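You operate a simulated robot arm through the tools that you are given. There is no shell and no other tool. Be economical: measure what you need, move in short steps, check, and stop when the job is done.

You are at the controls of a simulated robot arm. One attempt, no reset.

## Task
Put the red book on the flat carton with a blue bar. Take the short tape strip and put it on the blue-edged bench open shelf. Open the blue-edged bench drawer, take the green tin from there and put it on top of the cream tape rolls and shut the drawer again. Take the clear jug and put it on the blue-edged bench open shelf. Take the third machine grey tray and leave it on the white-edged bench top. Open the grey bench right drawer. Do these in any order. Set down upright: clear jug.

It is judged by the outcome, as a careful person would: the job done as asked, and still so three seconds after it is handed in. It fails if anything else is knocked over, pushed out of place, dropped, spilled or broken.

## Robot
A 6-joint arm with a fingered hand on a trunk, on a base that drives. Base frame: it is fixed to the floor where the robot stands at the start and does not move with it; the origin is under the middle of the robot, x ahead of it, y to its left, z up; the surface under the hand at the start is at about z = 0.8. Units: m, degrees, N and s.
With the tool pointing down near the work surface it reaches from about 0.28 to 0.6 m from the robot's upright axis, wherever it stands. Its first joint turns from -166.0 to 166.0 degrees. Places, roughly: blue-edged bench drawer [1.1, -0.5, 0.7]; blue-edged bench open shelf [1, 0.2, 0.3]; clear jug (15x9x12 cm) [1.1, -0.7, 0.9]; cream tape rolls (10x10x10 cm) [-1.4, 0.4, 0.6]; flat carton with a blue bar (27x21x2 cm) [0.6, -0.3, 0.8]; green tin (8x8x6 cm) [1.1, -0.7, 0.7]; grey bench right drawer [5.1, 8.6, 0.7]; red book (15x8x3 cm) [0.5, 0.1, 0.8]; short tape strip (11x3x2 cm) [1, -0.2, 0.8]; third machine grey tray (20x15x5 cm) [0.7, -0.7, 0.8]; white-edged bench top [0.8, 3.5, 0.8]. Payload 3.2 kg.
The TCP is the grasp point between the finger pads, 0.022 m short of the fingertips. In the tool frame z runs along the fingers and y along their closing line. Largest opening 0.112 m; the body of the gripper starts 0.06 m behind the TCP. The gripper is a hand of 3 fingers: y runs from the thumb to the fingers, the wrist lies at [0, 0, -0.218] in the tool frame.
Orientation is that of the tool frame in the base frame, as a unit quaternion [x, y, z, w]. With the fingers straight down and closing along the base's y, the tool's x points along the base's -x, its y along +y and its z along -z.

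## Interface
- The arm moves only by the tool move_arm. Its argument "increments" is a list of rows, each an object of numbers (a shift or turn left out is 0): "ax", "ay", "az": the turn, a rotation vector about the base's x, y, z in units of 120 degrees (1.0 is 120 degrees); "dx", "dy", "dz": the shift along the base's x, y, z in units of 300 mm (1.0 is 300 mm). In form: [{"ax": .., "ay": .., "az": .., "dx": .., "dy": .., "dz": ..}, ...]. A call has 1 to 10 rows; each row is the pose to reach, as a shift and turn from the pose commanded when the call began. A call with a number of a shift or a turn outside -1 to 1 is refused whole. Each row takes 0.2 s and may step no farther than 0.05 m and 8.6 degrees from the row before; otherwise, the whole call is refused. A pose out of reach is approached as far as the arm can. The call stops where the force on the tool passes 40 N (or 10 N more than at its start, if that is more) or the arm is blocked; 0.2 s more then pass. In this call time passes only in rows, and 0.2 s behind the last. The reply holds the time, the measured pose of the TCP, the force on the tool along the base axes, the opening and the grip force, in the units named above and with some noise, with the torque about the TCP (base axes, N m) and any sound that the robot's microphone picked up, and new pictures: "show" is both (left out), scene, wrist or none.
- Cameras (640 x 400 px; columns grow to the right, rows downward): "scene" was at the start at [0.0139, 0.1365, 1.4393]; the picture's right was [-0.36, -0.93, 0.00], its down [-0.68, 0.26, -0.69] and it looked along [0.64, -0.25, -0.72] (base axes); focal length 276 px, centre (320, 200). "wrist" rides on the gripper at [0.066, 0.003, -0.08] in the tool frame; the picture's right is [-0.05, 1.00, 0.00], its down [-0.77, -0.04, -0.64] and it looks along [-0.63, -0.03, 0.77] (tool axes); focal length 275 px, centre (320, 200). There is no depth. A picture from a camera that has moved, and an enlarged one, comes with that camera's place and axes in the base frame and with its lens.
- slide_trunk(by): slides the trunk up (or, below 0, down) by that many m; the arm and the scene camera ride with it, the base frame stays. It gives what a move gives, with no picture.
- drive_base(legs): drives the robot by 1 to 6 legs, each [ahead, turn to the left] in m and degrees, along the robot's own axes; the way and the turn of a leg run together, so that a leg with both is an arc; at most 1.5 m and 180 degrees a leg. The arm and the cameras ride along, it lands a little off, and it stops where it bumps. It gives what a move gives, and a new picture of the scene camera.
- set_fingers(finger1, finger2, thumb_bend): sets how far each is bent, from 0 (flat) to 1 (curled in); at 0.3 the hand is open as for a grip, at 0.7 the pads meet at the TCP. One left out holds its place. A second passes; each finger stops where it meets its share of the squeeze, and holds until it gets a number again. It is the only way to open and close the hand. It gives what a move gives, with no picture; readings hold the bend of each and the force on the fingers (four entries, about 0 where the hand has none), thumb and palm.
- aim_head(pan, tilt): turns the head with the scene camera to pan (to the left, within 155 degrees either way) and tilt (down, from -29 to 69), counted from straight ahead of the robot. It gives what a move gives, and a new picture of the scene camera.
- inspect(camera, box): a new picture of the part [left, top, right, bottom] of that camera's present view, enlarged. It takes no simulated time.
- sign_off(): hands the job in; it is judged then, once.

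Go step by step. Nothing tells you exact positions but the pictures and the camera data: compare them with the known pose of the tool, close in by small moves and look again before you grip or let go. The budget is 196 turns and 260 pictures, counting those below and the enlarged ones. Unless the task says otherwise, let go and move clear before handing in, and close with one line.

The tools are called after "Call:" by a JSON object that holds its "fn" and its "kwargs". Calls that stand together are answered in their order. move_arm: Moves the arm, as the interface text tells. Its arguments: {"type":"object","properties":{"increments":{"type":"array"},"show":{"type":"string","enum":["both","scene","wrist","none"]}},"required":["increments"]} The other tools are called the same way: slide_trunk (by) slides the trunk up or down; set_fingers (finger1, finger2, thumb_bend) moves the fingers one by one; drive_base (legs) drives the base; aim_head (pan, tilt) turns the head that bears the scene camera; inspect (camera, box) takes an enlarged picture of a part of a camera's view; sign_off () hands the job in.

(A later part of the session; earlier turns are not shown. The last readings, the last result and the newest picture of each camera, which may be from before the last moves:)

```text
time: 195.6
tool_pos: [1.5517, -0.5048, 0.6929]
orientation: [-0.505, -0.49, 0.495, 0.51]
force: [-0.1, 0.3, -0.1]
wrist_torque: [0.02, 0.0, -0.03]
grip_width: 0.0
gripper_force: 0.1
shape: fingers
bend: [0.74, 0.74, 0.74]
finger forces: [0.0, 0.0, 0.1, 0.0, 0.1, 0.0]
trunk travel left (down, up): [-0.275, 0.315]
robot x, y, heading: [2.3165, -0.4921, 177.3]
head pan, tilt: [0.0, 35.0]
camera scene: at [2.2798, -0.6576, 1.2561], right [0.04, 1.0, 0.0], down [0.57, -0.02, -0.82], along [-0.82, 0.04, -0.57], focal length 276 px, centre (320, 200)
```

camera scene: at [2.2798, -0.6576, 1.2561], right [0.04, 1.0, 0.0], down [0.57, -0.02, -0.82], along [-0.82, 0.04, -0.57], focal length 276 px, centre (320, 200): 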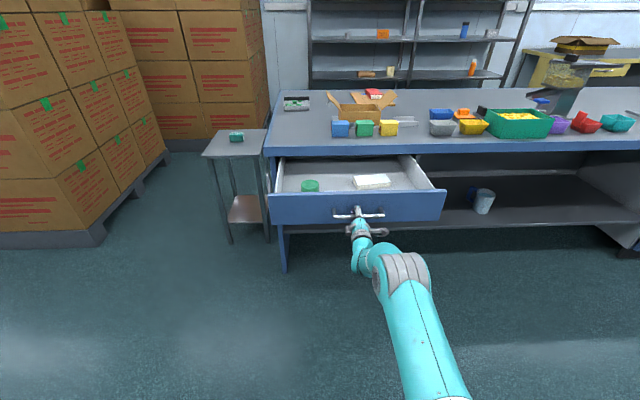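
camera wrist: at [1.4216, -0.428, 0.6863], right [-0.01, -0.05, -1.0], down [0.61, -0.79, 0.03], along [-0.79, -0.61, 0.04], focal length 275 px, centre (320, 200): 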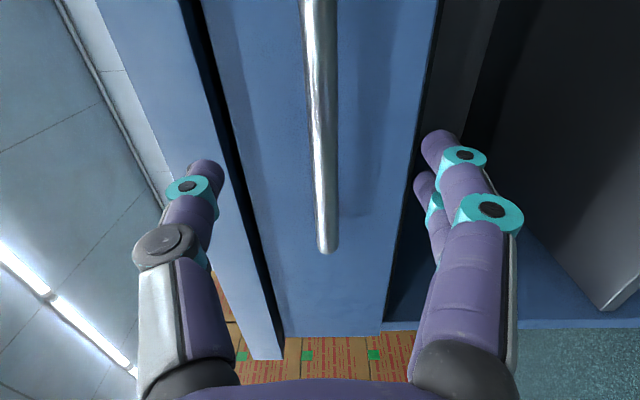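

Open by 27 cm, and the tin sits at about (1.385, -0.65). Release the handle and back the hand off.

Call:
{"fn": "set_fingers", "kwargs": {"finger1": 0.35, "finger2": 0.35, "thumb_bend": 0.35}}

Call:
{"fn": "move_arm", "kwargs": {"increments": [{"dx": 0.1}, {"dx": 0.25}, {"dx": 0.4}, {"dx": 0.55}], "show": "none"}}

Call:
{"fn": "slide_trunk", "kwargs": {"by": 0.3}}

Call:
{"fn": "move_arm", "kwargs": {"increments": [{"ax": -0.07}, {"ax": -0.14}, {"ax": -0.21}, {"ax": -0.28}, {"ax": -0.35}, {"ax": -0.42}, {"ax": -0.49}, {"ax": -0.56}, {"ax": -0.63}, {"ax": -0.7}], "show": "scene"}}

```text
time: 196.6
tool_pos: [1.5525, -0.5037, 0.6919]
orientation: [-0.506, -0.49, 0.495, 0.509]
force: [0.0, -0.4, 0.8]
wrist_torque: [0.0, -0.01, 0.0]
grip_width: 0.0973
gripper_force: 0.1
shape: fingers
bend: [0.35, 0.35, 0.35]
finger forces: [0.1, 0.0, 0.1, 0.0, 0.0, 0.0]
trunk travel left (down, up): [-0.275, 0.315]
robot x, y, heading: [2.3104, -0.4894, 177.6]
head pan, tilt: [0.0, 35.0]
```

```text
time: 197.6
tool_pos: [1.7186, -0.5038, 0.6947]
orientation: [-0.505, -0.49, 0.495, 0.51]
force: [0.1, -0.1, 0.0]
wrist_torque: [0.02, 0.02, 0.0]
grip_width: 0.0977
gripper_force: 0.1
shape: fingers
bend: [0.35, 0.35, 0.35]
finger forces: [0.0, 0.0, 0.0, 0.1, 0.1, 0.0]
trunk travel left (down, up): [-0.275, 0.315]
robot x, y, heading: [2.3195, -0.4891, 177.5]
head pan, tilt: [0.0, 35.0]
```

```text
time: 200.6
tool_pos: [1.7189, -0.5027, 0.9936]
orientation: [-0.506, -0.489, 0.496, 0.509]
force: [0.7, 0.3, 0.4]
wrist_torque: [-0.01, 0.01, 0.0]
grip_width: 0.0976
gripper_force: 0.0
shape: fingers
bend: [0.35, 0.35, 0.35]
finger forces: [0.1, 0.0, 0.0, 0.0, 0.1, 0.0]
trunk travel left (down, up): [-0.575, 0.015]
robot x, y, heading: [2.3162, -0.4939, 177.5]
head pan, tilt: [0.0, 35.0]
```

```text
time: 202.8
tool_pos: [1.7199, -0.5028, 0.9942]
orientation: [0.717, 0.032, -0.696, -0.04]
force: [0.5, -0.5, -0.9]
wrist_torque: [-0.01, 0.0, 0.02]
grip_width: 0.0978
gripper_force: 0.1
shape: fingers
bend: [0.35, 0.35, 0.35]
finger forces: [0.0, 0.1, 0.1, 0.1, 0.0, 0.0]
trunk travel left (down, up): [-0.575, 0.015]
robot x, y, heading: [2.3168, -0.4952, 177.6]
head pan, tilt: [0.0, 35.0]
camera scene: at [2.28, -0.6576, 1.5561], right [0.04, 1.0, 0.0], down [0.57, -0.02, -0.82], along [-0.82, 0.04, -0.57], focal length 276 px, centre (320, 200)
```

scene: 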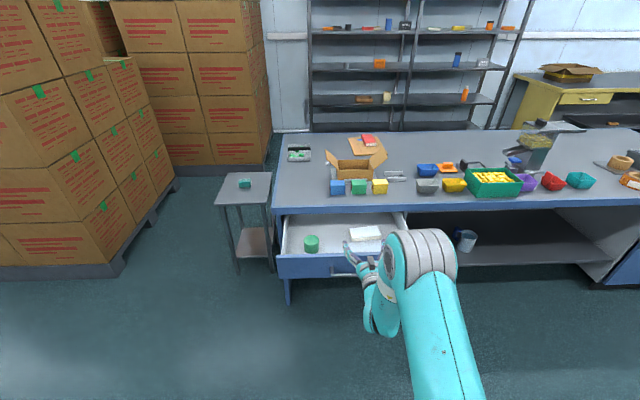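

Point the tool downward here in free space, then drive closer to the drawer.

Call:
{"fn": "move_arm", "kwargs": {"increments": [{"ax": -0.004, "ay": -0.069, "az": -0.003}, {"ax": -0.008, "ay": -0.138, "az": -0.006}, {"ax": -0.012, "ay": -0.207, "az": -0.01}, {"ax": -0.016, "ay": -0.276, "az": -0.013}, {"ax": -0.02, "ay": -0.345, "az": -0.016}, {"ax": -0.024, "ay": -0.414, "az": -0.02}, {"ax": -0.028, "ay": -0.483, "az": -0.023}, {"ax": -0.032, "ay": -0.552, "az": -0.026}, {"ax": -0.036, "ay": -0.621, "az": -0.03}, {"ax": -0.04, "ay": -0.69, "az": -0.032}], "show": "none"}}

Call:
{"fn": "drive_base", "kwargs": {"legs": [[0, 16.5], [0.42, 0]]}}

```text
time: 205.0
tool_pos: [1.7195, -0.5032, 0.9937]
orientation: [0.999, 0.002, -0.047, -0.004]
force: [0.5, 0.7, 0.3]
wrist_torque: [0.0, 0.04, -0.01]
grip_width: 0.0977
gripper_force: 0.0
shape: fingers
bend: [0.35, 0.35, 0.35]
finger forces: [0.1, 0.1, 0.0, 0.1, 0.1, 0.1]
out of reach, approached as far as the arm can: row 6, 7
trunk travel left (down, up): [-0.575, 0.015]
robot x, y, heading: [2.317, -0.4921, 177.4]
head pan, tilt: [0.0, 35.0]
```

```text
time: 208.6
tool_pos: [1.3356, -0.7726, 0.994]
orientation: [0.988, 0.144, -0.047, 0.004]
force: [-0.6, 0.4, -0.3]
wrist_torque: [0.0, 0.0, -0.02]
grip_width: 0.0978
gripper_force: 0.0
shape: fingers
bend: [0.35, 0.35, 0.35]
finger forces: [0.0, 0.1, 0.0, 0.0, 0.1, 0.0]
trunk travel left (down, up): [-0.575, 0.015]
robot x, y, heading: [1.9102, -0.5917, -166.3]
head pan, tilt: [0.0, 35.0]
camera scene: at [1.9167, -0.7627, 1.5561], right [-0.24, 0.97, 0.0], down [0.56, 0.14, -0.82], along [-0.8, -0.2, -0.57], focal length 276 px, centre (320, 200)
```

scene: 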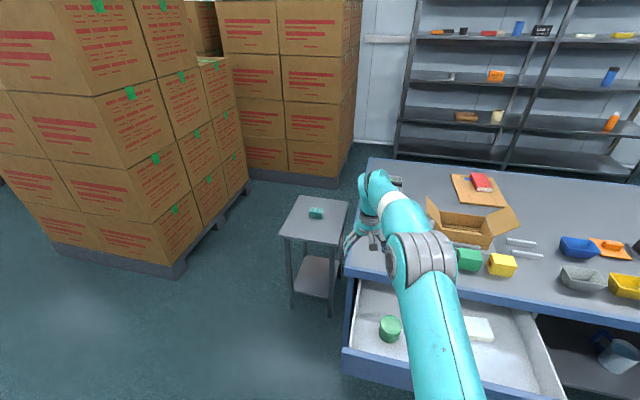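

Tin measured again at about (1.355, -0.66). Centre over it, straighten the tool, then lower the trunk.

Call:
{"fn": "move_arm", "kwargs": {"increments": [{"dx": 0.03, "dy": 0.13, "ax": 0.004, "ay": -0.015}, {"dx": 0.06, "dy": 0.26, "ax": 0.008, "ay": -0.03}, {"dx": 0.08, "dy": 0.37, "ax": 0.013, "ay": -0.043}], "show": "none"}}

Call:
{"fn": "slide_trunk", "kwargs": {"by": -0.15}}

Call:
{"fn": "inspect", "kwargs": {"camera": "wrist", "box": [0, 0, 640, 400]}}

```text
time: 209.4
tool_pos: [1.3594, -0.6581, 0.9952]
orientation: [0.989, 0.145, 0.0, -0.002]
force: [-0.6, 0.6, 0.3]
wrist_torque: [-0.03, 0.01, 0.0]
grip_width: 0.0978
gripper_force: 0.1
shape: fingers
bend: [0.35, 0.35, 0.35]
finger forces: [0.1, 0.0, 0.0, 0.0, 0.0, 0.1]
trunk travel left (down, up): [-0.575, 0.015]
robot x, y, heading: [1.9063, -0.5958, -166.2]
head pan, tilt: [0.0, 35.0]
```

```text
time: 211.1
tool_pos: [1.3604, -0.6575, 0.8449]
orientation: [0.989, 0.146, -0.001, -0.003]
force: [0.3, 0.4, -1.1]
wrist_torque: [0.01, -0.01, 0.0]
grip_width: 0.0978
gripper_force: 0.0
shape: fingers
bend: [0.35, 0.35, 0.35]
finger forces: [0.0, 0.0, 0.1, 0.1, 0.1, 0.0]
trunk travel left (down, up): [-0.425, 0.165]
robot x, y, heading: [1.9059, -0.5935, -165.9]
head pan, tilt: [0.0, 35.0]
```

```text
1.00 times, centred on (320, 200) of wrist (not enlarged: the box is as wide or as high as the picture)
camera zoom: at [1.4254, -0.6428, 0.9258], right [0.24, -0.97, -0.01], down [-0.75, -0.19, 0.64], along [-0.62, -0.15, -0.77], focal length 275 px, centre (320, 200)
```

zoom: 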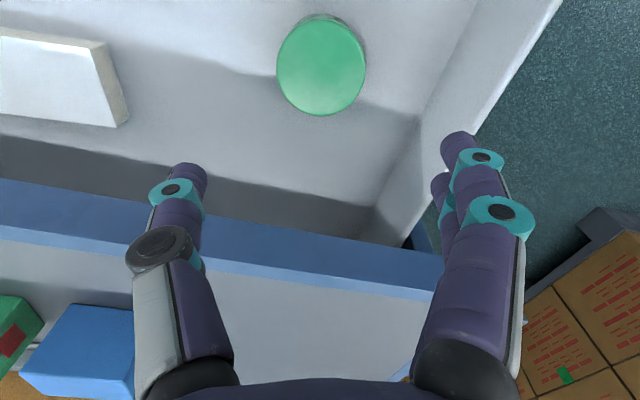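

The tin is exactly below the TCP. Descend to just above it and check depth.

Call:
{"fn": "move_arm", "kwargs": {"increments": [{"dz": -0.15}, {"dz": -0.3}, {"dz": -0.42}, {"dz": -0.5}], "show": "wrist"}}

```text
time: 212.1
tool_pos: [1.3592, -0.6588, 0.6945]
orientation: [0.989, 0.146, -0.001, -0.002]
force: [-0.1, 0.0, -0.3]
wrist_torque: [0.0, 0.0, -0.02]
grip_width: 0.0977
gripper_force: 0.1
shape: fingers
bend: [0.35, 0.35, 0.35]
finger forces: [0.0, 0.1, 0.0, 0.0, 0.1, 0.0]
trunk travel left (down, up): [-0.425, 0.165]
robot x, y, heading: [1.9042, -0.5946, -166.3]
head pan, tilt: [0.0, 35.0]
camera wrist: at [1.4261, -0.6434, 0.7746], right [0.24, -0.97, -0.01], down [-0.75, -0.19, 0.64], along [-0.62, -0.15, -0.77], focal length 275 px, centre (320, 200)
```

wrist: 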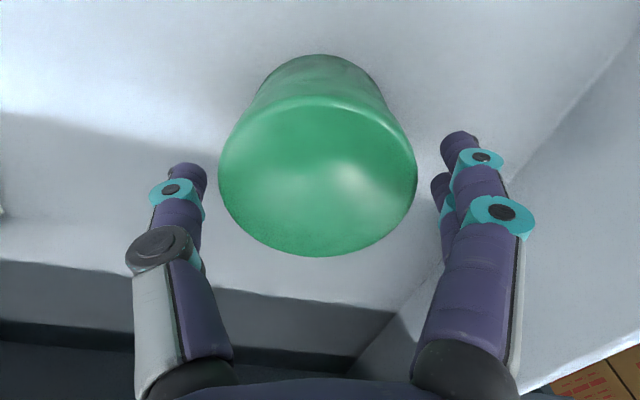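

Tin top at z≈0.683. Lower 4 cm and close.

Call:
{"fn": "move_arm", "kwargs": {"increments": [{"dx": 0.012, "dz": -0.07}, {"dx": 0.015, "dz": -0.13}], "show": "none"}}

Call:
{"fn": "set_fingers", "kwargs": {"finger1": 0.7, "finger2": 0.7, "thumb_bend": 0.7}}

Call:
{"fn": "move_arm", "kwargs": {"increments": [{"dz": 0.1}, {"dz": 0.25}, {"dz": 0.4}, {"dz": 0.55}, {"dz": 0.7}, {"dz": 0.85}]}}

```text
time: 212.8
tool_pos: [1.3597, -0.6552, 0.6629]
orientation: [0.99, 0.144, -0.01, -0.003]
force: [-2.0, 2.1, 21.8]
wrist_torque: [-0.75, -0.35, 0.01]
grip_width: 0.1005
gripper_force: 10.8
shape: fingers
bend: [0.35, 0.34, 0.35]
finger forces: [12.8, 5.7, 0.0, 0.0, 4.0, 0.0]
trunk travel left (down, up): [-0.425, 0.165]
robot x, y, heading: [1.9058, -0.5959, -166.1]
head pan, tilt: [0.0, 35.0]
stopped in row 2: the force on the tool passed its limit at 45 N (the readings are from after the stop); the commanded pose is now the measured one
```

```text
time: 213.2
tool_pos: [1.3583, -0.6564, 0.6663]
orientation: [0.99, 0.144, -0.014, -0.003]
force: [-1.2, -0.8, 27.9]
wrist_torque: [-0.23, -0.22, -0.07]
grip_width: 0.0638
gripper_force: 34.8
shape: fingers
bend: [0.58, 0.57, 0.58]
finger forces: [20.4, 18.1, 0.0, 0.1, 31.4, 0.0]
trunk travel left (down, up): [-0.425, 0.165]
robot x, y, heading: [1.9061, -0.5941, -165.9]
head pan, tilt: [0.0, 35.0]
stopped: the force on the tool passed its limit at 46 N (the readings are from after the stop); the commanded pose is now the measured one
```

```text
time: 214.6
tool_pos: [1.3578, -0.6587, 0.9191]
orientation: [0.99, 0.144, -0.009, -0.003]
force: [-0.5, 0.9, -1.5]
wrist_torque: [0.01, -0.02, -0.02]
grip_width: 0.0628
gripper_force: 25.4
shape: fingers
bend: [0.58, 0.57, 0.58]
finger forces: [11.7, 14.2, 0.0, 0.0, 24.3, 0.0]
trunk travel left (down, up): [-0.425, 0.165]
robot x, y, heading: [1.9048, -0.5946, -166.0]
head pan, tilt: [0.0, 35.0]
camera scene: at [1.917, -0.7626, 1.4061], right [-0.24, 0.97, 0.0], down [0.56, 0.14, -0.82], along [-0.8, -0.2, -0.57], focal length 276 px, centre (320, 200)
camera wrist: at [1.4249, -0.643, 0.9988], right [0.24, -0.97, -0.01], down [-0.74, -0.19, 0.65], along [-0.63, -0.15, -0.76], focal length 275 px, centre (320, 200)
```

scene: 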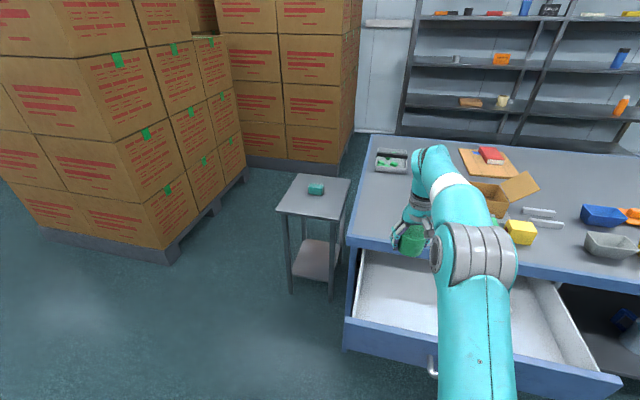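
wrist: 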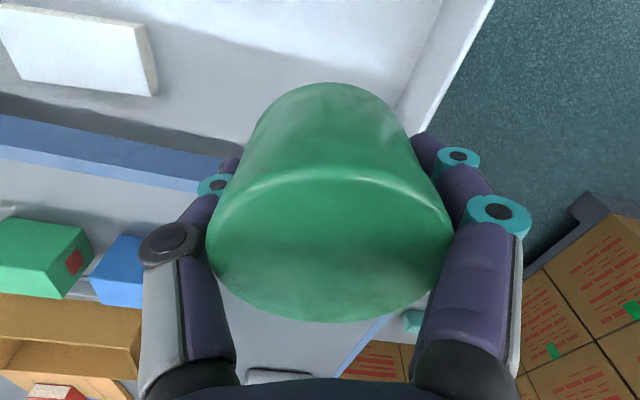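

The tin is out of the drawer, gripped from above. I need a regrasp at a lower pitch for the rack, so I'll set it on the free bench corner, reaching from the right-front corner.

Call:
{"fn": "drive_base", "kwargs": {"legs": [[0, 76], [0.62, 0], [0, -90], [0.42, 0], [0, -58]]}}

```text
time: 230.1
tool_pos: [1.2687, -0.7036, 0.9192]
orientation: [0.878, -0.478, -0.006, -0.008]
force: [0.7, 0.6, -1.8]
wrist_torque: [0.01, -0.01, 0.0]
grip_width: 0.0623
gripper_force: 23.4
shape: fingers
bend: [0.58, 0.57, 0.58]
finger forces: [10.2, 14.1, 0.1, 0.1, 23.8, 0.0]
trunk travel left (down, up): [-0.425, 0.165]
robot x, y, heading: [1.4822, -1.2093, 120.2]
head pan, tilt: [0.0, 35.0]
camera scene: at [1.3255, -1.2706, 1.4061], right [0.87, 0.5, 0.0], down [0.29, -0.5, -0.82], along [-0.41, 0.71, -0.57], focal length 276 px, centre (320, 200)
```

scene: 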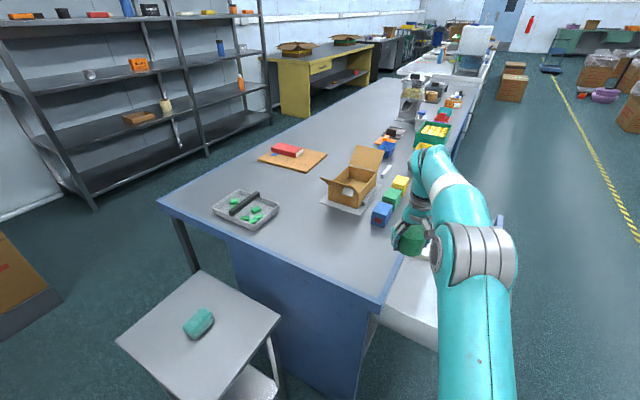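

Over the corner region now. Move to (1.15, -0.73) and lower onto the bench.

Call:
{"fn": "move_arm", "kwargs": {"increments": [{"dx": -0.13, "dy": -0.03}, {"dx": -0.26, "dy": -0.06}, {"dx": -0.39, "dy": -0.09}, {"dx": -0.39, "dy": -0.09, "dz": -0.12}, {"dx": -0.39, "dy": -0.09, "dz": -0.22}], "show": "scene"}}

Call:
{"fn": "move_arm", "kwargs": {"increments": [{"dz": -0.025}, {"dz": -0.05}, {"dz": -0.075}, {"dz": -0.1}], "show": "none"}}

```text
time: 231.3
tool_pos: [1.1527, -0.729, 0.8537]
orientation: [0.878, -0.478, -0.006, -0.008]
force: [0.5, -1.0, -1.8]
wrist_torque: [-0.04, 0.05, 0.0]
grip_width: 0.0625
gripper_force: 23.5
shape: fingers
bend: [0.58, 0.57, 0.58]
finger forces: [10.1, 14.0, 0.0, 0.0, 23.5, 0.0]
trunk travel left (down, up): [-0.425, 0.165]
robot x, y, heading: [1.482, -1.2106, 120.1]
head pan, tilt: [0.0, 35.0]
camera scene: at [1.3254, -1.2706, 1.4061], right [0.87, 0.5, 0.0], down [0.29, -0.5, -0.82], along [-0.41, 0.71, -0.57], focal length 276 px, centre (320, 200)
```

scene: 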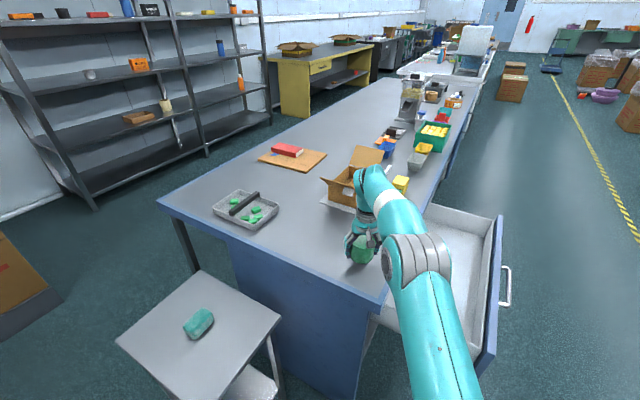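

```text
time: 232.3
tool_pos: [1.1516, -0.7289, 0.8266]
orientation: [0.878, -0.478, -0.009, -0.01]
force: [-0.4, 2.2, 16.5]
wrist_torque: [-0.19, 0.08, 0.02]
grip_width: 0.0624
gripper_force: 31.9
shape: fingers
bend: [0.59, 0.57, 0.59]
finger forces: [20.3, 14.3, 0.0, 0.0, 28.7, 0.0]
trunk travel left (down, up): [-0.425, 0.165]
robot x, y, heading: [1.4849, -1.2121, 120.1]
head pan, tilt: [0.0, 35.0]
```

It's down. Ease up 3 mm, release, rise and back away.

Call:
{"fn": "move_arm", "kwargs": {"increments": [{"dz": 0.012}], "show": "none"}}

Call:
{"fn": "set_fingers", "kwargs": {"finger1": 0.32, "finger2": 0.32, "thumb_bend": 0.32}}

Call:
{"fn": "move_arm", "kwargs": {"increments": [{"dz": 0.1}, {"dz": 0.22}, {"dz": 0.34, "dx": 0.04}, {"dz": 0.46, "dx": 0.1}], "show": "scene"}}

```text
time: 232.7
tool_pos: [1.1512, -0.7291, 0.8254]
orientation: [0.878, -0.478, -0.006, -0.008]
force: [-0.2, 0.2, 1.3]
wrist_torque: [0.07, 0.01, -0.03]
grip_width: 0.0618
gripper_force: 25.2
shape: fingers
bend: [0.59, 0.57, 0.59]
finger forces: [11.1, 13.9, 0.0, 0.0, 24.8, 0.0]
trunk travel left (down, up): [-0.425, 0.165]
robot x, y, heading: [1.4827, -1.2105, 120.3]
head pan, tilt: [0.0, 35.0]
```

```text
time: 233.7
tool_pos: [1.1518, -0.7284, 0.8279]
orientation: [0.878, -0.478, -0.006, -0.008]
force: [0.9, 1.4, 0.6]
wrist_torque: [-0.02, 0.0, 0.02]
grip_width: 0.1055
gripper_force: 0.2
shape: fingers
bend: [0.32, 0.32, 0.32]
finger forces: [0.1, 0.0, 0.1, 0.0, 0.0, 0.0]
trunk travel left (down, up): [-0.425, 0.165]
robot x, y, heading: [1.4815, -1.2099, 120.1]
head pan, tilt: [0.0, 35.0]
```

```text
time: 234.7
tool_pos: [1.1804, -0.7312, 0.9665]
orientation: [0.879, -0.478, -0.006, -0.008]
force: [-0.2, 0.3, -0.6]
wrist_torque: [0.01, 0.02, -0.01]
grip_width: 0.1058
gripper_force: 0.0
shape: fingers
bend: [0.32, 0.32, 0.32]
finger forces: [0.1, 0.0, 0.1, 0.0, 0.1, 0.1]
trunk travel left (down, up): [-0.425, 0.165]
robot x, y, heading: [1.4844, -1.2098, 120.0]
head pan, tilt: [0.0, 35.0]
camera scene: at [1.3255, -1.2708, 1.4061], right [0.87, 0.5, 0.0], down [0.29, -0.5, -0.82], along [-0.41, 0.71, -0.57], focal length 276 px, centre (320, 200)
```

scene: 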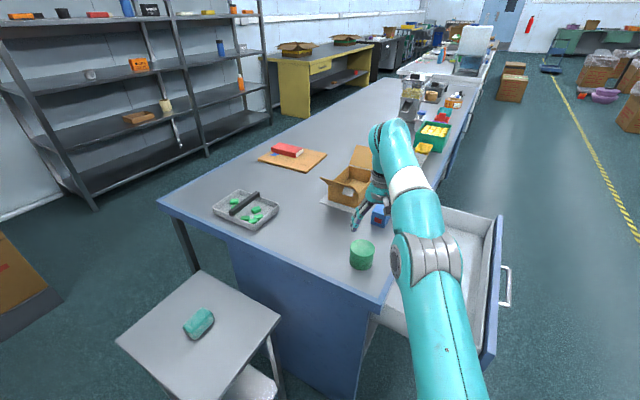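

The tin stands on the bench corner. Now I'll drive round to the front and push the drawer shut with a closed hand.

Call:
{"fn": "drive_base", "kwargs": {"legs": [[0, -120], [0.68, 0], [0, 90], [0.6, 0], [0, 90]]}}

Call:
{"fn": "set_fingers", "kwargs": {"finger1": 0.75, "finger2": 0.75, "thumb_bend": 0.75}}

```text
time: 254.2
tool_pos: [1.6008, -0.6624, 0.9661]
orientation: [1.0, 0.013, -0.009, -0.004]
force: [0.2, 0.3, 0.4]
wrist_torque: [-0.01, 0.02, 0.0]
grip_width: 0.1057
gripper_force: 0.1
shape: fingers
bend: [0.32, 0.32, 0.32]
finger forces: [0.0, 0.0, 0.1, 0.0, 0.0, 0.0]
trunk travel left (down, up): [-0.425, 0.165]
robot x, y, heading: [2.1719, -0.6533, 178.8]
head pan, tilt: [0.0, 35.0]
camera scene: at [2.1357, -0.8189, 1.4061], right [0.02, 1.0, 0.0], down [0.57, -0.01, -0.82], along [-0.82, 0.02, -0.57], focal length 276 px, centre (320, 200)
```

scene: 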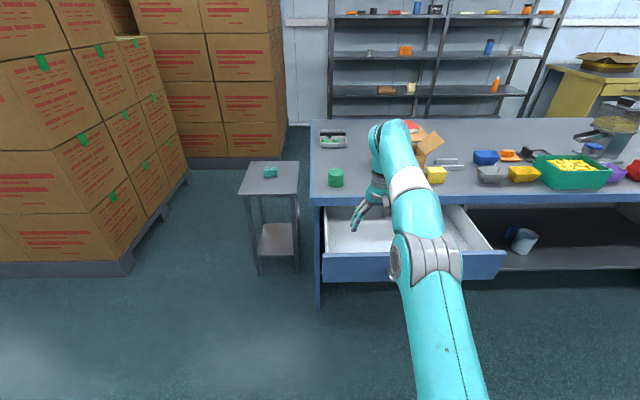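

```text
time: 255.2
tool_pos: [1.6019, -0.6624, 0.9658]
orientation: [1.0, 0.013, -0.01, -0.004]
force: [0.3, 0.7, -0.1]
wrist_torque: [-0.01, -0.01, -0.04]
grip_width: 0.0
gripper_force: 0.0
shape: fingers
bend: [0.74, 0.74, 0.73]
finger forces: [0.0, 0.0, 0.0, 0.0, 0.0, 0.0]
trunk travel left (down, up): [-0.425, 0.165]
robot x, y, heading: [2.1683, -0.648, 178.7]
head pan, tilt: [0.0, 35.0]
```

Drawer front is at x≈1.51. I'll pitch the tool 45° and lower it in front of the panel, left of the handle.

Call:
{"fn": "move_arm", "kwargs": {"increments": [{"ay": 0.06, "dx": 0.05, "dz": -0.05}, {"ay": 0.12, "dx": 0.1, "dz": -0.1}, {"ay": 0.18, "dx": 0.13, "dz": -0.2}, {"ay": 0.24, "dx": 0.13, "dz": -0.32}, {"ay": 0.3, "dx": 0.13, "dz": -0.45}, {"ay": 0.375, "dx": 0.13, "dz": -0.58}, {"ay": 0.375, "dx": 0.13, "dz": -0.72}, {"ay": 0.375, "dx": 0.13, "dz": -0.84}]}}

```text
refused: row 6 steps farther than a row can; nothing moved
```

Call:
{"fn": "move_arm", "kwargs": {"increments": [{"ay": 0.06, "dx": 0.05, "dz": -0.05}, {"ay": 0.12, "dx": 0.1, "dz": -0.1}, {"ay": 0.18, "dx": 0.13, "dz": -0.2}, {"ay": 0.24, "dx": 0.13, "dz": -0.32}, {"ay": 0.31, "dx": 0.13, "dz": -0.45}, {"ay": 0.375, "dx": 0.13, "dz": -0.58}, {"ay": 0.375, "dx": 0.13, "dz": -0.72}, {"ay": 0.375, "dx": 0.13, "dz": -0.84}]}}

```text
time: 256.9
tool_pos: [1.6401, -0.6615, 0.7144]
orientation: [0.92, 0.011, -0.392, -0.009]
force: [0.1, -0.4, -0.1]
wrist_torque: [-0.02, 0.0, -0.03]
grip_width: 0.0001
gripper_force: 0.1
shape: fingers
bend: [0.74, 0.74, 0.73]
finger forces: [0.1, 0.0, 0.1, 0.0, 0.0, 0.1]
out of reach, approached as far as the arm can: row 5
trunk travel left (down, up): [-0.425, 0.165]
robot x, y, heading: [2.1682, -0.6505, 178.8]
head pan, tilt: [0.0, 35.0]
camera scene: at [2.1356, -0.8188, 1.4062], right [0.02, 1.0, 0.0], down [0.57, -0.01, -0.82], along [-0.82, 0.02, -0.57], focal length 276 px, centre (320, 200)
camera wrist: at [1.7445, -0.6641, 0.7236], right [-0.02, -1.0, 0.01], down [-0.08, 0.01, 1.0], along [-1.0, 0.02, -0.08], focal length 275 px, centre (320, 200)
```

scene: 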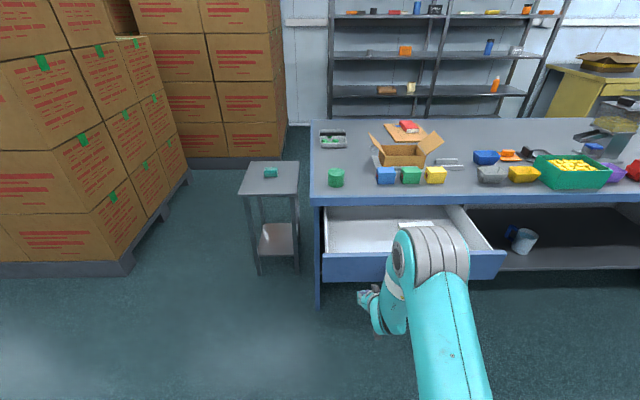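
wrist: 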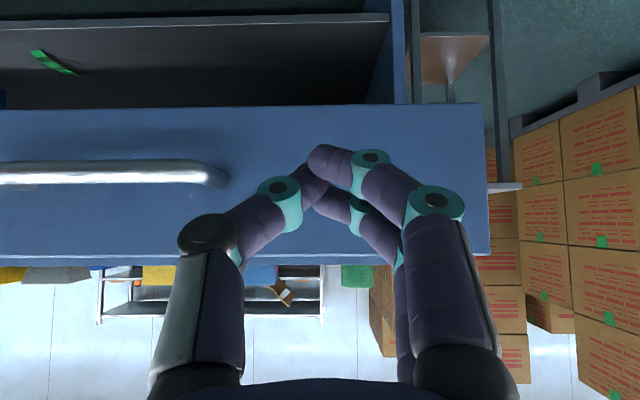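

The closed fingers point at the panel beside the handle. Push forward.

Call:
{"fn": "move_arm", "kwargs": {"increments": [{"dx": -0.1, "dy": -0.06}, {"dx": -0.24, "dy": -0.06}, {"dx": -0.38, "dy": -0.06}, {"dx": -0.52, "dy": -0.06}, {"dx": -0.66, "dy": -0.06}, {"dx": -0.8, "dy": -0.06}, {"dx": -0.94, "dy": -0.06}], "show": "scene"}}

```text
time: 258.6
tool_pos: [1.4108, -0.7098, 0.7161]
orientation: [0.915, 0.042, -0.398, 0.044]
force: [-0.1, 0.6, 0.3]
wrist_torque: [0.01, -0.03, 0.01]
grip_width: 0.0
gripper_force: 0.1
shape: fingers
bend: [0.74, 0.75, 0.73]
finger forces: [0.0, 0.0, 0.1, 0.0, 0.0, 0.0]
out of reach, approached as far as the arm can: row 5, 6, 7
trunk travel left (down, up): [-0.425, 0.165]
robot x, y, heading: [2.1685, -0.6503, 178.7]
head pan, tilt: [0.0, 35.0]
camera scene: at [2.1347, -0.819, 1.4061], right [0.02, 1.0, 0.0], down [0.57, -0.01, -0.82], along [-0.82, 0.02, -0.57], focal length 276 px, centre (320, 200)
```

scene: 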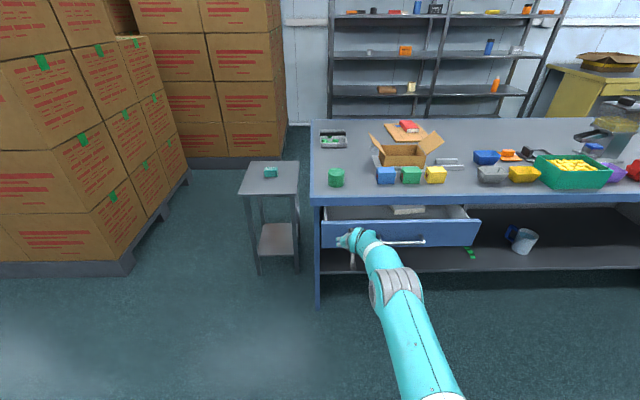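

The drawer is half shut and the arm is near its reach, so drive the base forward 14 cm to continue.

Call:
{"fn": "drive_base", "kwargs": {"legs": [[0.14, 0]]}}

Call:
{"fn": "inspect", "kwargs": {"camera": "wrist", "box": [0, 0, 640, 400]}}

```text
time: 259.9
tool_pos: [1.2698, -0.7076, 0.7174]
orientation: [0.915, 0.043, -0.399, 0.044]
force: [0.6, 0.3, -0.4]
wrist_torque: [0.01, -0.02, -0.02]
grip_width: 0.0
gripper_force: 0.1
shape: fingers
bend: [0.74, 0.75, 0.74]
finger forces: [0.0, 0.0, 0.0, 0.0, 0.1, 0.0]
trunk travel left (down, up): [-0.425, 0.165]
robot x, y, heading: [2.0257, -0.647, 178.9]
head pan, tilt: [0.0, 35.0]
camera scene: at [1.9946, -0.816, 1.4061], right [0.02, 1.0, 0.0], down [0.57, -0.01, -0.82], along [-0.82, 0.02, -0.57], focal length 276 px, centre (320, 200)
```

scene: 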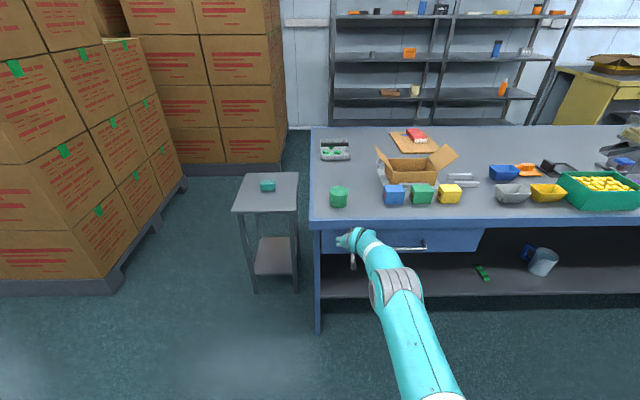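

```text
1.00 times, centred on (320, 200) of wrist (not enlarged: the box is as wide or as high as the picture)
camera zoom: at [1.3745, -0.6996, 0.7236], right [0.08, -0.99, 0.08], down [-0.07, 0.07, 0.99], along [-0.99, -0.09, -0.06], focal length 275 px, centre (320, 200)
```

zoom: 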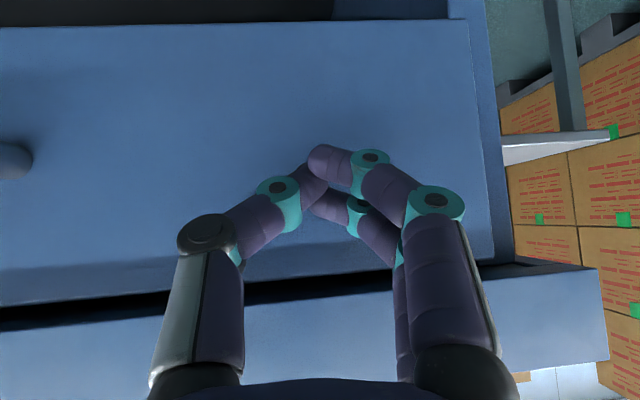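

Nearly shut. Push another 2 cm until it meets its stop.

Call:
{"fn": "drive_base", "kwargs": {"legs": [[0.02, 0]]}}

Call:
{"fn": "inspect", "kwargs": {"camera": "scene", "box": [280, 180, 520, 330]}}

```text
time: 260.7
tool_pos: [1.2604, -0.714, 0.7109]
orientation: [0.919, 0.044, -0.39, 0.047]
force: [15.4, 0.2, 2.9]
wrist_torque: [0.01, 0.05, -0.06]
grip_width: 0.0001
gripper_force: 10.5
shape: fingers
bend: [0.74, 0.79, 0.74]
finger forces: [0.0, 20.9, 0.0, 0.1, 0.0, 0.1]
trunk travel left (down, up): [-0.425, 0.165]
robot x, y, heading: [2.0098, -0.6483, 179.1]
head pan, tilt: [0.0, 35.0]
stopped in leg 1: the force on the tool passed its limit at 55 N (the readings are from after the stop); the commanded pose is now the measured one
camera scene: at [1.9835, -0.8158, 1.4062], right [0.01, 1.0, 0.0], down [0.57, -0.01, -0.82], along [-0.82, 0.01, -0.57], focal length 276 px, centre (320, 200)
```

scene: 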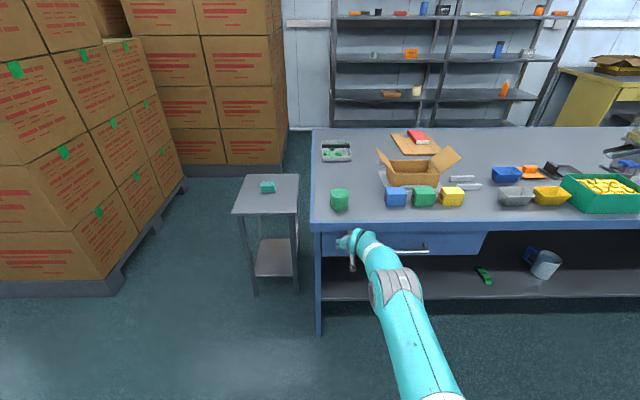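

```text
2.67 times, centred on (400, 255) of scene
camera zoom: at [1.9835, -0.8158, 1.4062], right [0.01, 1.0, 0.0], down [0.57, -0.01, -0.82], along [-0.82, 0.01, -0.57], focal length 737 px, centre (107, 53)
```

zoom: 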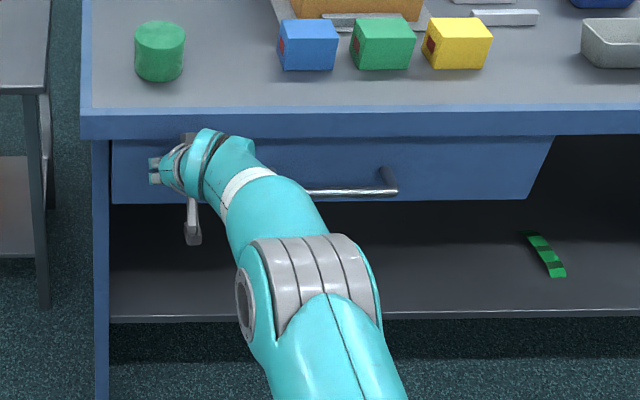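

The drawer hit its stop and looks flush. Withdraw, raise to a 30° pitch and drive up to the tin on the corner.

Call:
{"fn": "move_arm", "kwargs": {"increments": [{"dx": 0.12}, {"dx": 0.26}, {"dx": 0.4, "dz": 0.05}, {"dx": 0.45, "dz": 0.18, "ax": 0.006, "ay": 0.04, "az": -0.02}, {"dx": 0.45, "dz": 0.33, "ax": 0.012, "ay": 0.08, "az": -0.04}, {"dx": 0.45, "dz": 0.48, "ax": 0.018, "ay": 0.117, "az": -0.059}, {"dx": 0.45, "dz": 0.63, "ax": 0.018, "ay": 0.117, "az": -0.059}, {"dx": 0.45, "dz": 0.75, "ax": 0.018, "ay": 0.117, "az": -0.059}], "show": "none"}}

Call:
{"fn": "set_fingers", "kwargs": {"finger1": 0.32, "finger2": 0.32, "thumb_bend": 0.32}}

Call:
{"fn": "drive_base", "kwargs": {"legs": [[0.28, 0]]}}

Call:
{"fn": "inspect", "kwargs": {"camera": "wrist", "box": [0, 0, 640, 400]}}

```text
time: 262.5
tool_pos: [1.3968, -0.7135, 0.9349]
orientation: [0.866, 0.0, -0.5, -0.001]
force: [0.3, 0.3, 0.5]
wrist_torque: [-0.01, -0.03, -0.01]
grip_width: 0.0
gripper_force: 0.0
shape: fingers
bend: [0.74, 0.76, 0.73]
finger forces: [0.1, 0.0, 0.1, 0.1, 0.0, 0.1]
out of reach, approached as far as the arm can: row 1, 2
trunk travel left (down, up): [-0.425, 0.165]
robot x, y, heading: [2.0091, -0.6484, 179.3]
head pan, tilt: [0.0, 35.0]
```

```text
time: 263.5
tool_pos: [1.3954, -0.7131, 0.9357]
orientation: [0.865, 0.0, -0.501, 0.0]
force: [0.5, -0.7, -0.5]
wrist_torque: [-0.02, -0.02, 0.01]
grip_width: 0.1056
gripper_force: 0.0
shape: fingers
bend: [0.32, 0.32, 0.32]
finger forces: [0.0, 0.0, 0.1, 0.0, 0.0, 0.1]
trunk travel left (down, up): [-0.425, 0.165]
robot x, y, heading: [2.0133, -0.6484, 179.0]
head pan, tilt: [0.0, 35.0]
```

```text
time: 265.5
tool_pos: [1.1155, -0.7088, 0.9355]
orientation: [0.865, -0.001, -0.501, -0.001]
force: [-0.1, -0.1, 0.3]
wrist_torque: [0.02, -0.02, -0.01]
grip_width: 0.1058
gripper_force: 0.1
shape: fingers
bend: [0.32, 0.32, 0.32]
finger forces: [0.0, 0.0, 0.1, 0.0, 0.0, 0.0]
trunk travel left (down, up): [-0.425, 0.165]
robot x, y, heading: [1.7311, -0.6461, 179.1]
head pan, tilt: [0.0, 35.0]
camera scene: at [1.7006, -0.8109, 1.4061], right [0.02, 1.0, 0.0], down [0.57, -0.01, -0.82], along [-0.82, 0.02, -0.57], focal length 276 px, centre (320, 200)
```

scene: 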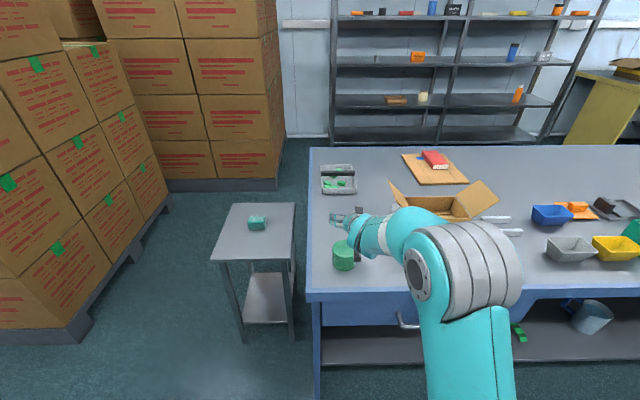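

```text
1.00 times, centred on (320, 200) of wrist (not enlarged: the box is as wide or as high as the picture)
camera zoom: at [1.2198, -0.7111, 0.9175], right [-0.03, -1.0, 0.04], down [0.17, 0.04, 0.99], along [-0.99, 0.03, 0.17], focal length 275 px, centre (320, 200)
```

zoom: 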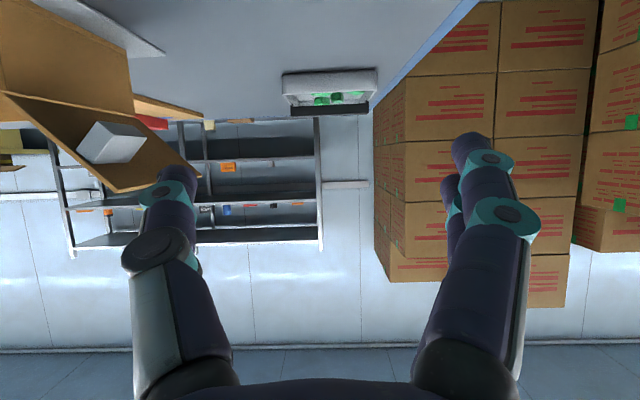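

I'm slightly past and above the tin. Back up, lower to z≈0.84 beyond the edge and look at it level.

Call:
{"fn": "move_arm", "kwargs": {"increments": [{"dx": 0.15, "dy": -0.02}, {"dx": 0.3, "dy": -0.05}, {"dx": 0.44, "dy": -0.068}, {"dx": 0.52, "dy": -0.068, "dz": -0.1}, {"dx": 0.52, "dy": -0.068, "dz": -0.22}, {"dx": 0.52, "dy": -0.068, "dz": -0.31}], "show": "wrist"}}

```text
time: 266.9
tool_pos: [1.269, -0.7288, 0.8395]
orientation: [0.866, -0.002, -0.5, -0.001]
force: [-0.1, 0.2, 0.6]
wrist_torque: [-0.01, -0.03, 0.0]
grip_width: 0.1056
gripper_force: 0.1
shape: fingers
bend: [0.32, 0.32, 0.32]
finger forces: [0.1, 0.0, 0.1, 0.0, 0.0, 0.1]
trunk travel left (down, up): [-0.425, 0.165]
robot x, y, heading: [1.7339, -0.645, 178.9]
head pan, tilt: [0.0, 35.0]
camera wrist: at [1.3735, -0.7333, 0.8234], right [-0.03, -1.0, 0.04], down [0.17, 0.04, 0.99], along [-0.99, 0.03, 0.17], focal length 275 px, centre (320, 200)
```

wrist: 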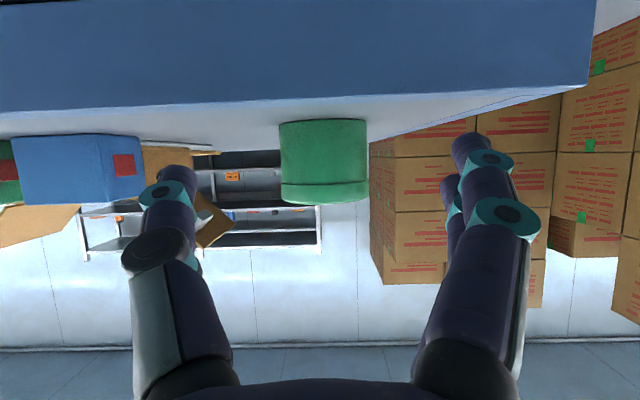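

The tin is centred between the fingers. Advance 12 cm and grip.

Call:
{"fn": "move_arm", "kwargs": {"increments": [{"dx": -0.12}, {"dx": -0.24}, {"dx": -0.36}, {"dx": -0.405}], "show": "wrist"}}

```text
time: 267.9
tool_pos: [1.1523, -0.728, 0.8395]
orientation: [0.865, -0.001, -0.501, -0.001]
force: [-0.1, -0.4, 0.0]
wrist_torque: [0.0, -0.02, 0.03]
grip_width: 0.1058
gripper_force: 0.0
shape: fingers
bend: [0.32, 0.32, 0.32]
finger forces: [0.0, 0.1, 0.0, 0.0, 0.1, 0.0]
trunk travel left (down, up): [-0.425, 0.165]
robot x, y, heading: [1.732, -0.6425, 178.9]
head pan, tilt: [0.0, 35.0]
camera wrist: at [1.2552, -0.7326, 0.823], right [-0.03, -1.0, 0.04], down [0.17, 0.04, 0.99], along [-0.99, 0.03, 0.17], focal length 275 px, centre (320, 200)
```

wrist: 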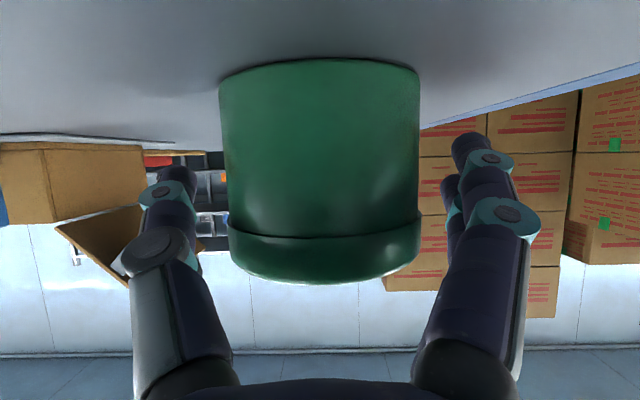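

Call:
{"fn": "set_fingers", "kwargs": {"finger1": 0.7, "finger2": 0.7, "thumb_bend": 0.7}}

Call:
{"fn": "move_arm", "kwargs": {"increments": [{"dz": 0.1}, {"dz": 0.25}, {"dz": 0.4}], "show": "wrist"}}

```text
time: 268.9
tool_pos: [1.1516, -0.7281, 0.8399]
orientation: [0.866, -0.002, -0.501, -0.001]
force: [-0.2, -0.4, -0.7]
wrist_torque: [-0.01, 0.01, 0.04]
grip_width: 0.0591
gripper_force: 26.9
shape: fingers
bend: [0.49, 0.55, 0.6]
finger forces: [12.0, 14.8, 0.0, 0.0, 26.7, 0.0]
trunk travel left (down, up): [-0.425, 0.165]
robot x, y, heading: [1.7336, -0.6444, 178.8]
head pan, tilt: [0.0, 35.0]
```

```text
time: 269.7
tool_pos: [1.1507, -0.7266, 0.9575]
orientation: [0.866, -0.001, -0.5, 0.0]
force: [-0.1, 0.1, -1.6]
wrist_torque: [0.02, 0.04, 0.05]
grip_width: 0.0585
gripper_force: 26.9
shape: fingers
bend: [0.49, 0.55, 0.6]
finger forces: [12.1, 14.8, 0.1, 0.1, 26.4, 0.1]
trunk travel left (down, up): [-0.425, 0.165]
robot x, y, heading: [1.7358, -0.6463, 179.1]
head pan, tilt: [0.0, 35.0]
camera wrist: at [1.2555, -0.7296, 0.9421], right [-0.03, -1.0, 0.04], down [0.17, 0.04, 0.99], along [-0.99, 0.03, 0.16], focal length 275 px, centre (320, 200)
```

wrist: 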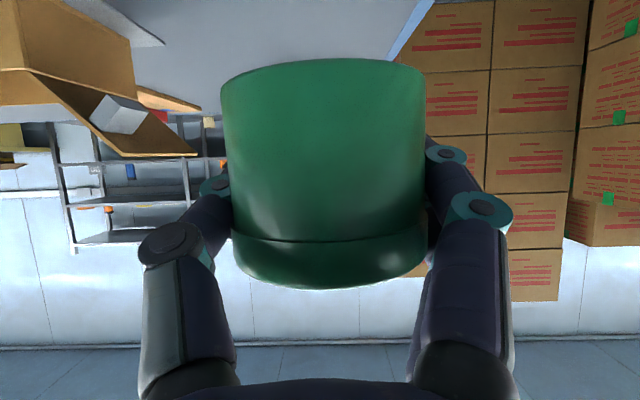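

Tin held level. Retract the arm and drive back round the bench's right end toward the rack.

Call:
{"fn": "move_arm", "kwargs": {"increments": [{"dx": 0.14}, {"dx": 0.28}, {"dx": 0.42}, {"dx": 0.56}, {"dx": 0.66}], "show": "none"}}

Call:
{"fn": "drive_base", "kwargs": {"legs": [[-0.27, 0], [0, 91], [0.97, 0], [0, -90]]}}

```text
time: 270.9
tool_pos: [1.333, -0.7361, 0.9733]
orientation: [0.866, -0.001, -0.5, -0.001]
force: [0.5, 0.4, -1.0]
wrist_torque: [-0.01, -0.01, -0.05]
grip_width: 0.0585
gripper_force: 26.2
shape: fingers
bend: [0.49, 0.56, 0.6]
finger forces: [11.9, 14.8, 0.0, 0.1, 26.3, 0.1]
out of reach, approached as far as the arm can: row 5
trunk travel left (down, up): [-0.425, 0.165]
robot x, y, heading: [1.7356, -0.647, 179.0]
head pan, tilt: [0.0, 35.0]
```

```text
time: 285.1
tool_pos: [1.6003, -1.7285, 0.9741]
orientation: [0.866, 0.013, -0.5, 0.007]
force: [-0.2, 0.1, -0.6]
wrist_torque: [0.0, 0.02, -0.02]
grip_width: 0.0583
gripper_force: 26.4
shape: fingers
bend: [0.49, 0.56, 0.6]
finger forces: [11.8, 14.9, 0.1, 0.0, 26.1, 0.0]
trunk travel left (down, up): [-0.425, 0.165]
robot x, y, heading: [1.9945, -1.6205, -179.4]
head pan, tilt: [0.0, 35.0]
camera scene: at [1.9698, -1.7913, 1.4061], right [-0.01, 1.0, 0.0], down [0.57, 0.01, -0.82], along [-0.82, -0.01, -0.57], focal length 276 px, centre (320, 200)
```

scene: 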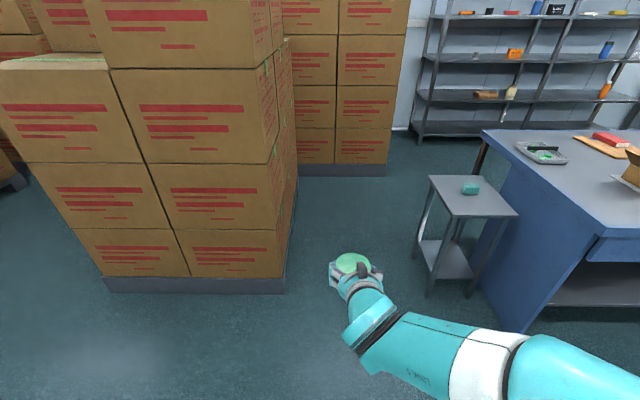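

Lane is clear; continue west between pallet and stool, then diagonal toward the aisle before the rack.

Call:
{"fn": "drive_base", "kwargs": {"legs": [[1.5, 0], [0.17, 0], [0, -45], [0.48, 0], [0, -45]]}}

```text
time: 298.4
tool_pos: [-0.4281, -1.1845, 0.9722]
orientation: [0.815, -0.301, -0.464, -0.173]
force: [25.1, -1.2, 4.4]
wrist_torque: [-0.04, 0.27, 0.28]
grip_width: 0.0586
gripper_force: 45.3
shape: fingers
bend: [0.52, 0.66, 0.6]
finger forces: [7.7, 50.8, 0.0, 0.0, 33.1, 0.1]
trunk travel left (down, up): [-0.425, 0.165]
robot x, y, heading: [-0.0669, -1.3728, 138.4]
head pan, tilt: [0.0, 35.0]
stopped in leg 4: the force on the tool passed its limit at 48 N (the readings are from after the stop); the commanded pose is now the measured one
camera scene: at [-0.1957, -1.481, 1.4067], right [0.66, 0.75, 0.0], down [0.43, -0.38, -0.82], along [-0.62, 0.54, -0.57], focal length 276 px, centre (320, 200)
```

scene: 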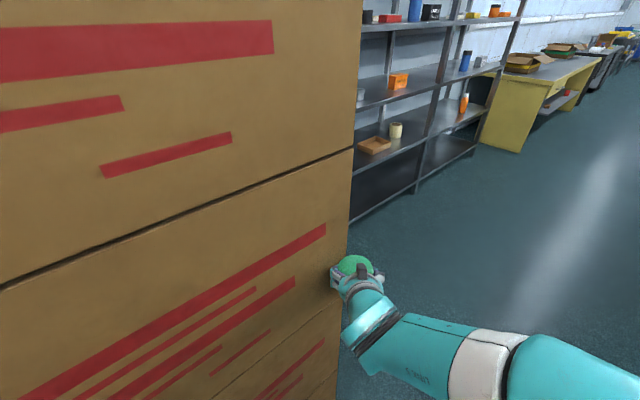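

The hand brushed the corner of the stacked boxes. Back off straight and check the tin's grip.

Call:
{"fn": "drive_base", "kwargs": {"legs": [[-0.12, 0]]}}

Call:
{"fn": "inspect", "kwargs": {"camera": "wrist", "box": [0, 0, 640, 400]}}

```text
time: 299.6
tool_pos: [-0.3412, -1.2635, 0.9717]
orientation: [0.815, -0.3, -0.464, -0.174]
force: [0.2, -0.6, -1.7]
wrist_torque: [0.0, 0.0, 0.01]
grip_width: 0.0578
gripper_force: 24.6
shape: fingers
bend: [0.5, 0.58, 0.6]
finger forces: [10.7, 14.1, 0.0, 0.0, 25.3, 0.0]
trunk travel left (down, up): [-0.425, 0.165]
robot x, y, heading: [0.019, -1.4516, 138.6]
head pan, tilt: [0.0, 35.0]
camera scene: at [-0.1105, -1.5593, 1.4061], right [0.66, 0.75, 0.0], down [0.43, -0.38, -0.82], along [-0.62, 0.54, -0.57], focal length 276 px, centre (320, 200)
```

scene: 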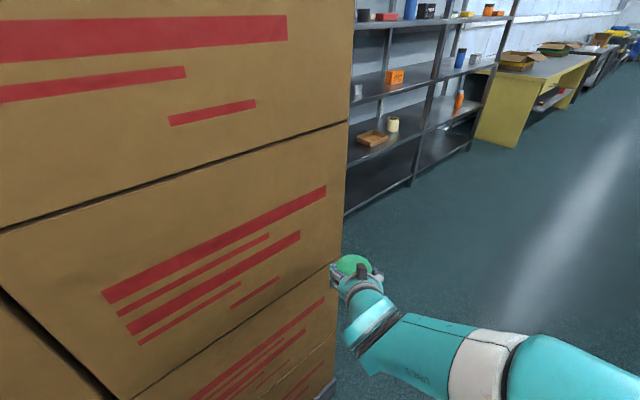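

```text
1.00 times, centred on (320, 200) of wrist (not enlarged: the box is as wide or as high as the picture)
camera zoom: at [-0.264, -1.3332, 0.9562], right [-0.67, -0.74, 0.04], down [0.14, -0.08, 0.99], along [-0.73, 0.66, 0.15], focal length 275 px, centre (320, 200)
```

zoom: 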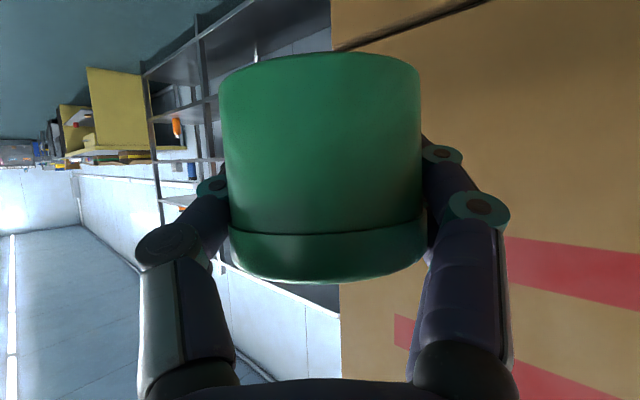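

Grip is intact and the boxes look unmoved. Turn to face +y and drive up the aisle in front of the rack.

Call:
{"fn": "drive_base", "kwargs": {"legs": [[0, -46], [0.9, 0]]}}

Call:
{"fn": "drive_base", "kwargs": {"legs": [[0.9, 0], [0, 88]]}}

```text
time: 306.4
tool_pos: [-0.1153, -0.1686, 0.9722]
orientation: [0.626, -0.602, -0.355, -0.345]
force: [-0.5, 0.4, -2.0]
wrist_torque: [0.0, -0.01, 0.01]
grip_width: 0.0582
gripper_force: 25.0
shape: fingers
bend: [0.5, 0.58, 0.6]
finger forces: [10.8, 14.2, 0.1, 0.0, 25.1, 0.0]
trunk travel left (down, up): [-0.425, 0.165]
robot x, y, heading: [-0.0071, -0.563, 91.4]
head pan, tilt: [0.0, 35.0]
camera scene: at [-0.1758, -0.5389, 1.4061], right [1.0, 0.02, 0.0], down [0.01, -0.57, -0.82], along [-0.02, 0.82, -0.57], focal length 276 px, centre (320, 200)
```

scene: 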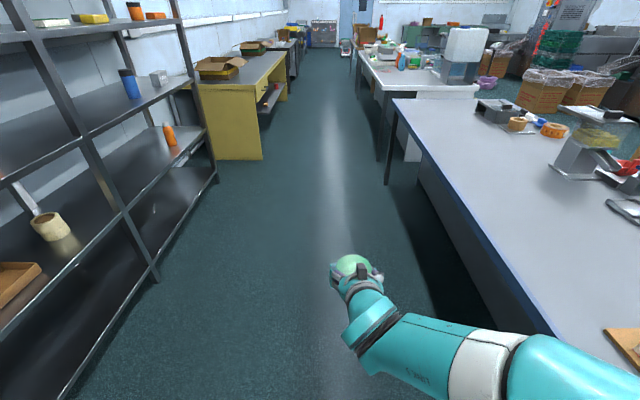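

```text
time: 314.9
tool_pos: [-0.4185, 0.2557, 0.9712]
orientation: [0.869, -0.007, -0.495, -0.006]
force: [-0.5, -0.4, -0.9]
wrist_torque: [-0.04, 0.02, 0.01]
grip_width: 0.0579
gripper_force: 24.5
shape: fingers
bend: [0.5, 0.58, 0.6]
finger forces: [10.8, 14.1, 0.0, 0.1, 25.1, 0.1]
trunk travel left (down, up): [-0.425, 0.165]
robot x, y, heading: [-0.0184, 0.3373, 178.0]
head pan, tilt: [0.0, 35.0]
camera scene: at [-0.0523, 0.1748, 1.4061], right [0.03, 1.0, 0.0], down [0.57, -0.02, -0.82], along [-0.82, 0.03, -0.57], focal length 276 px, centre (320, 200)
```

scene: 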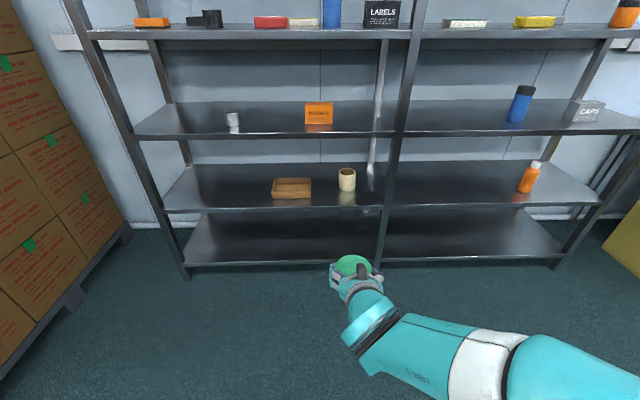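

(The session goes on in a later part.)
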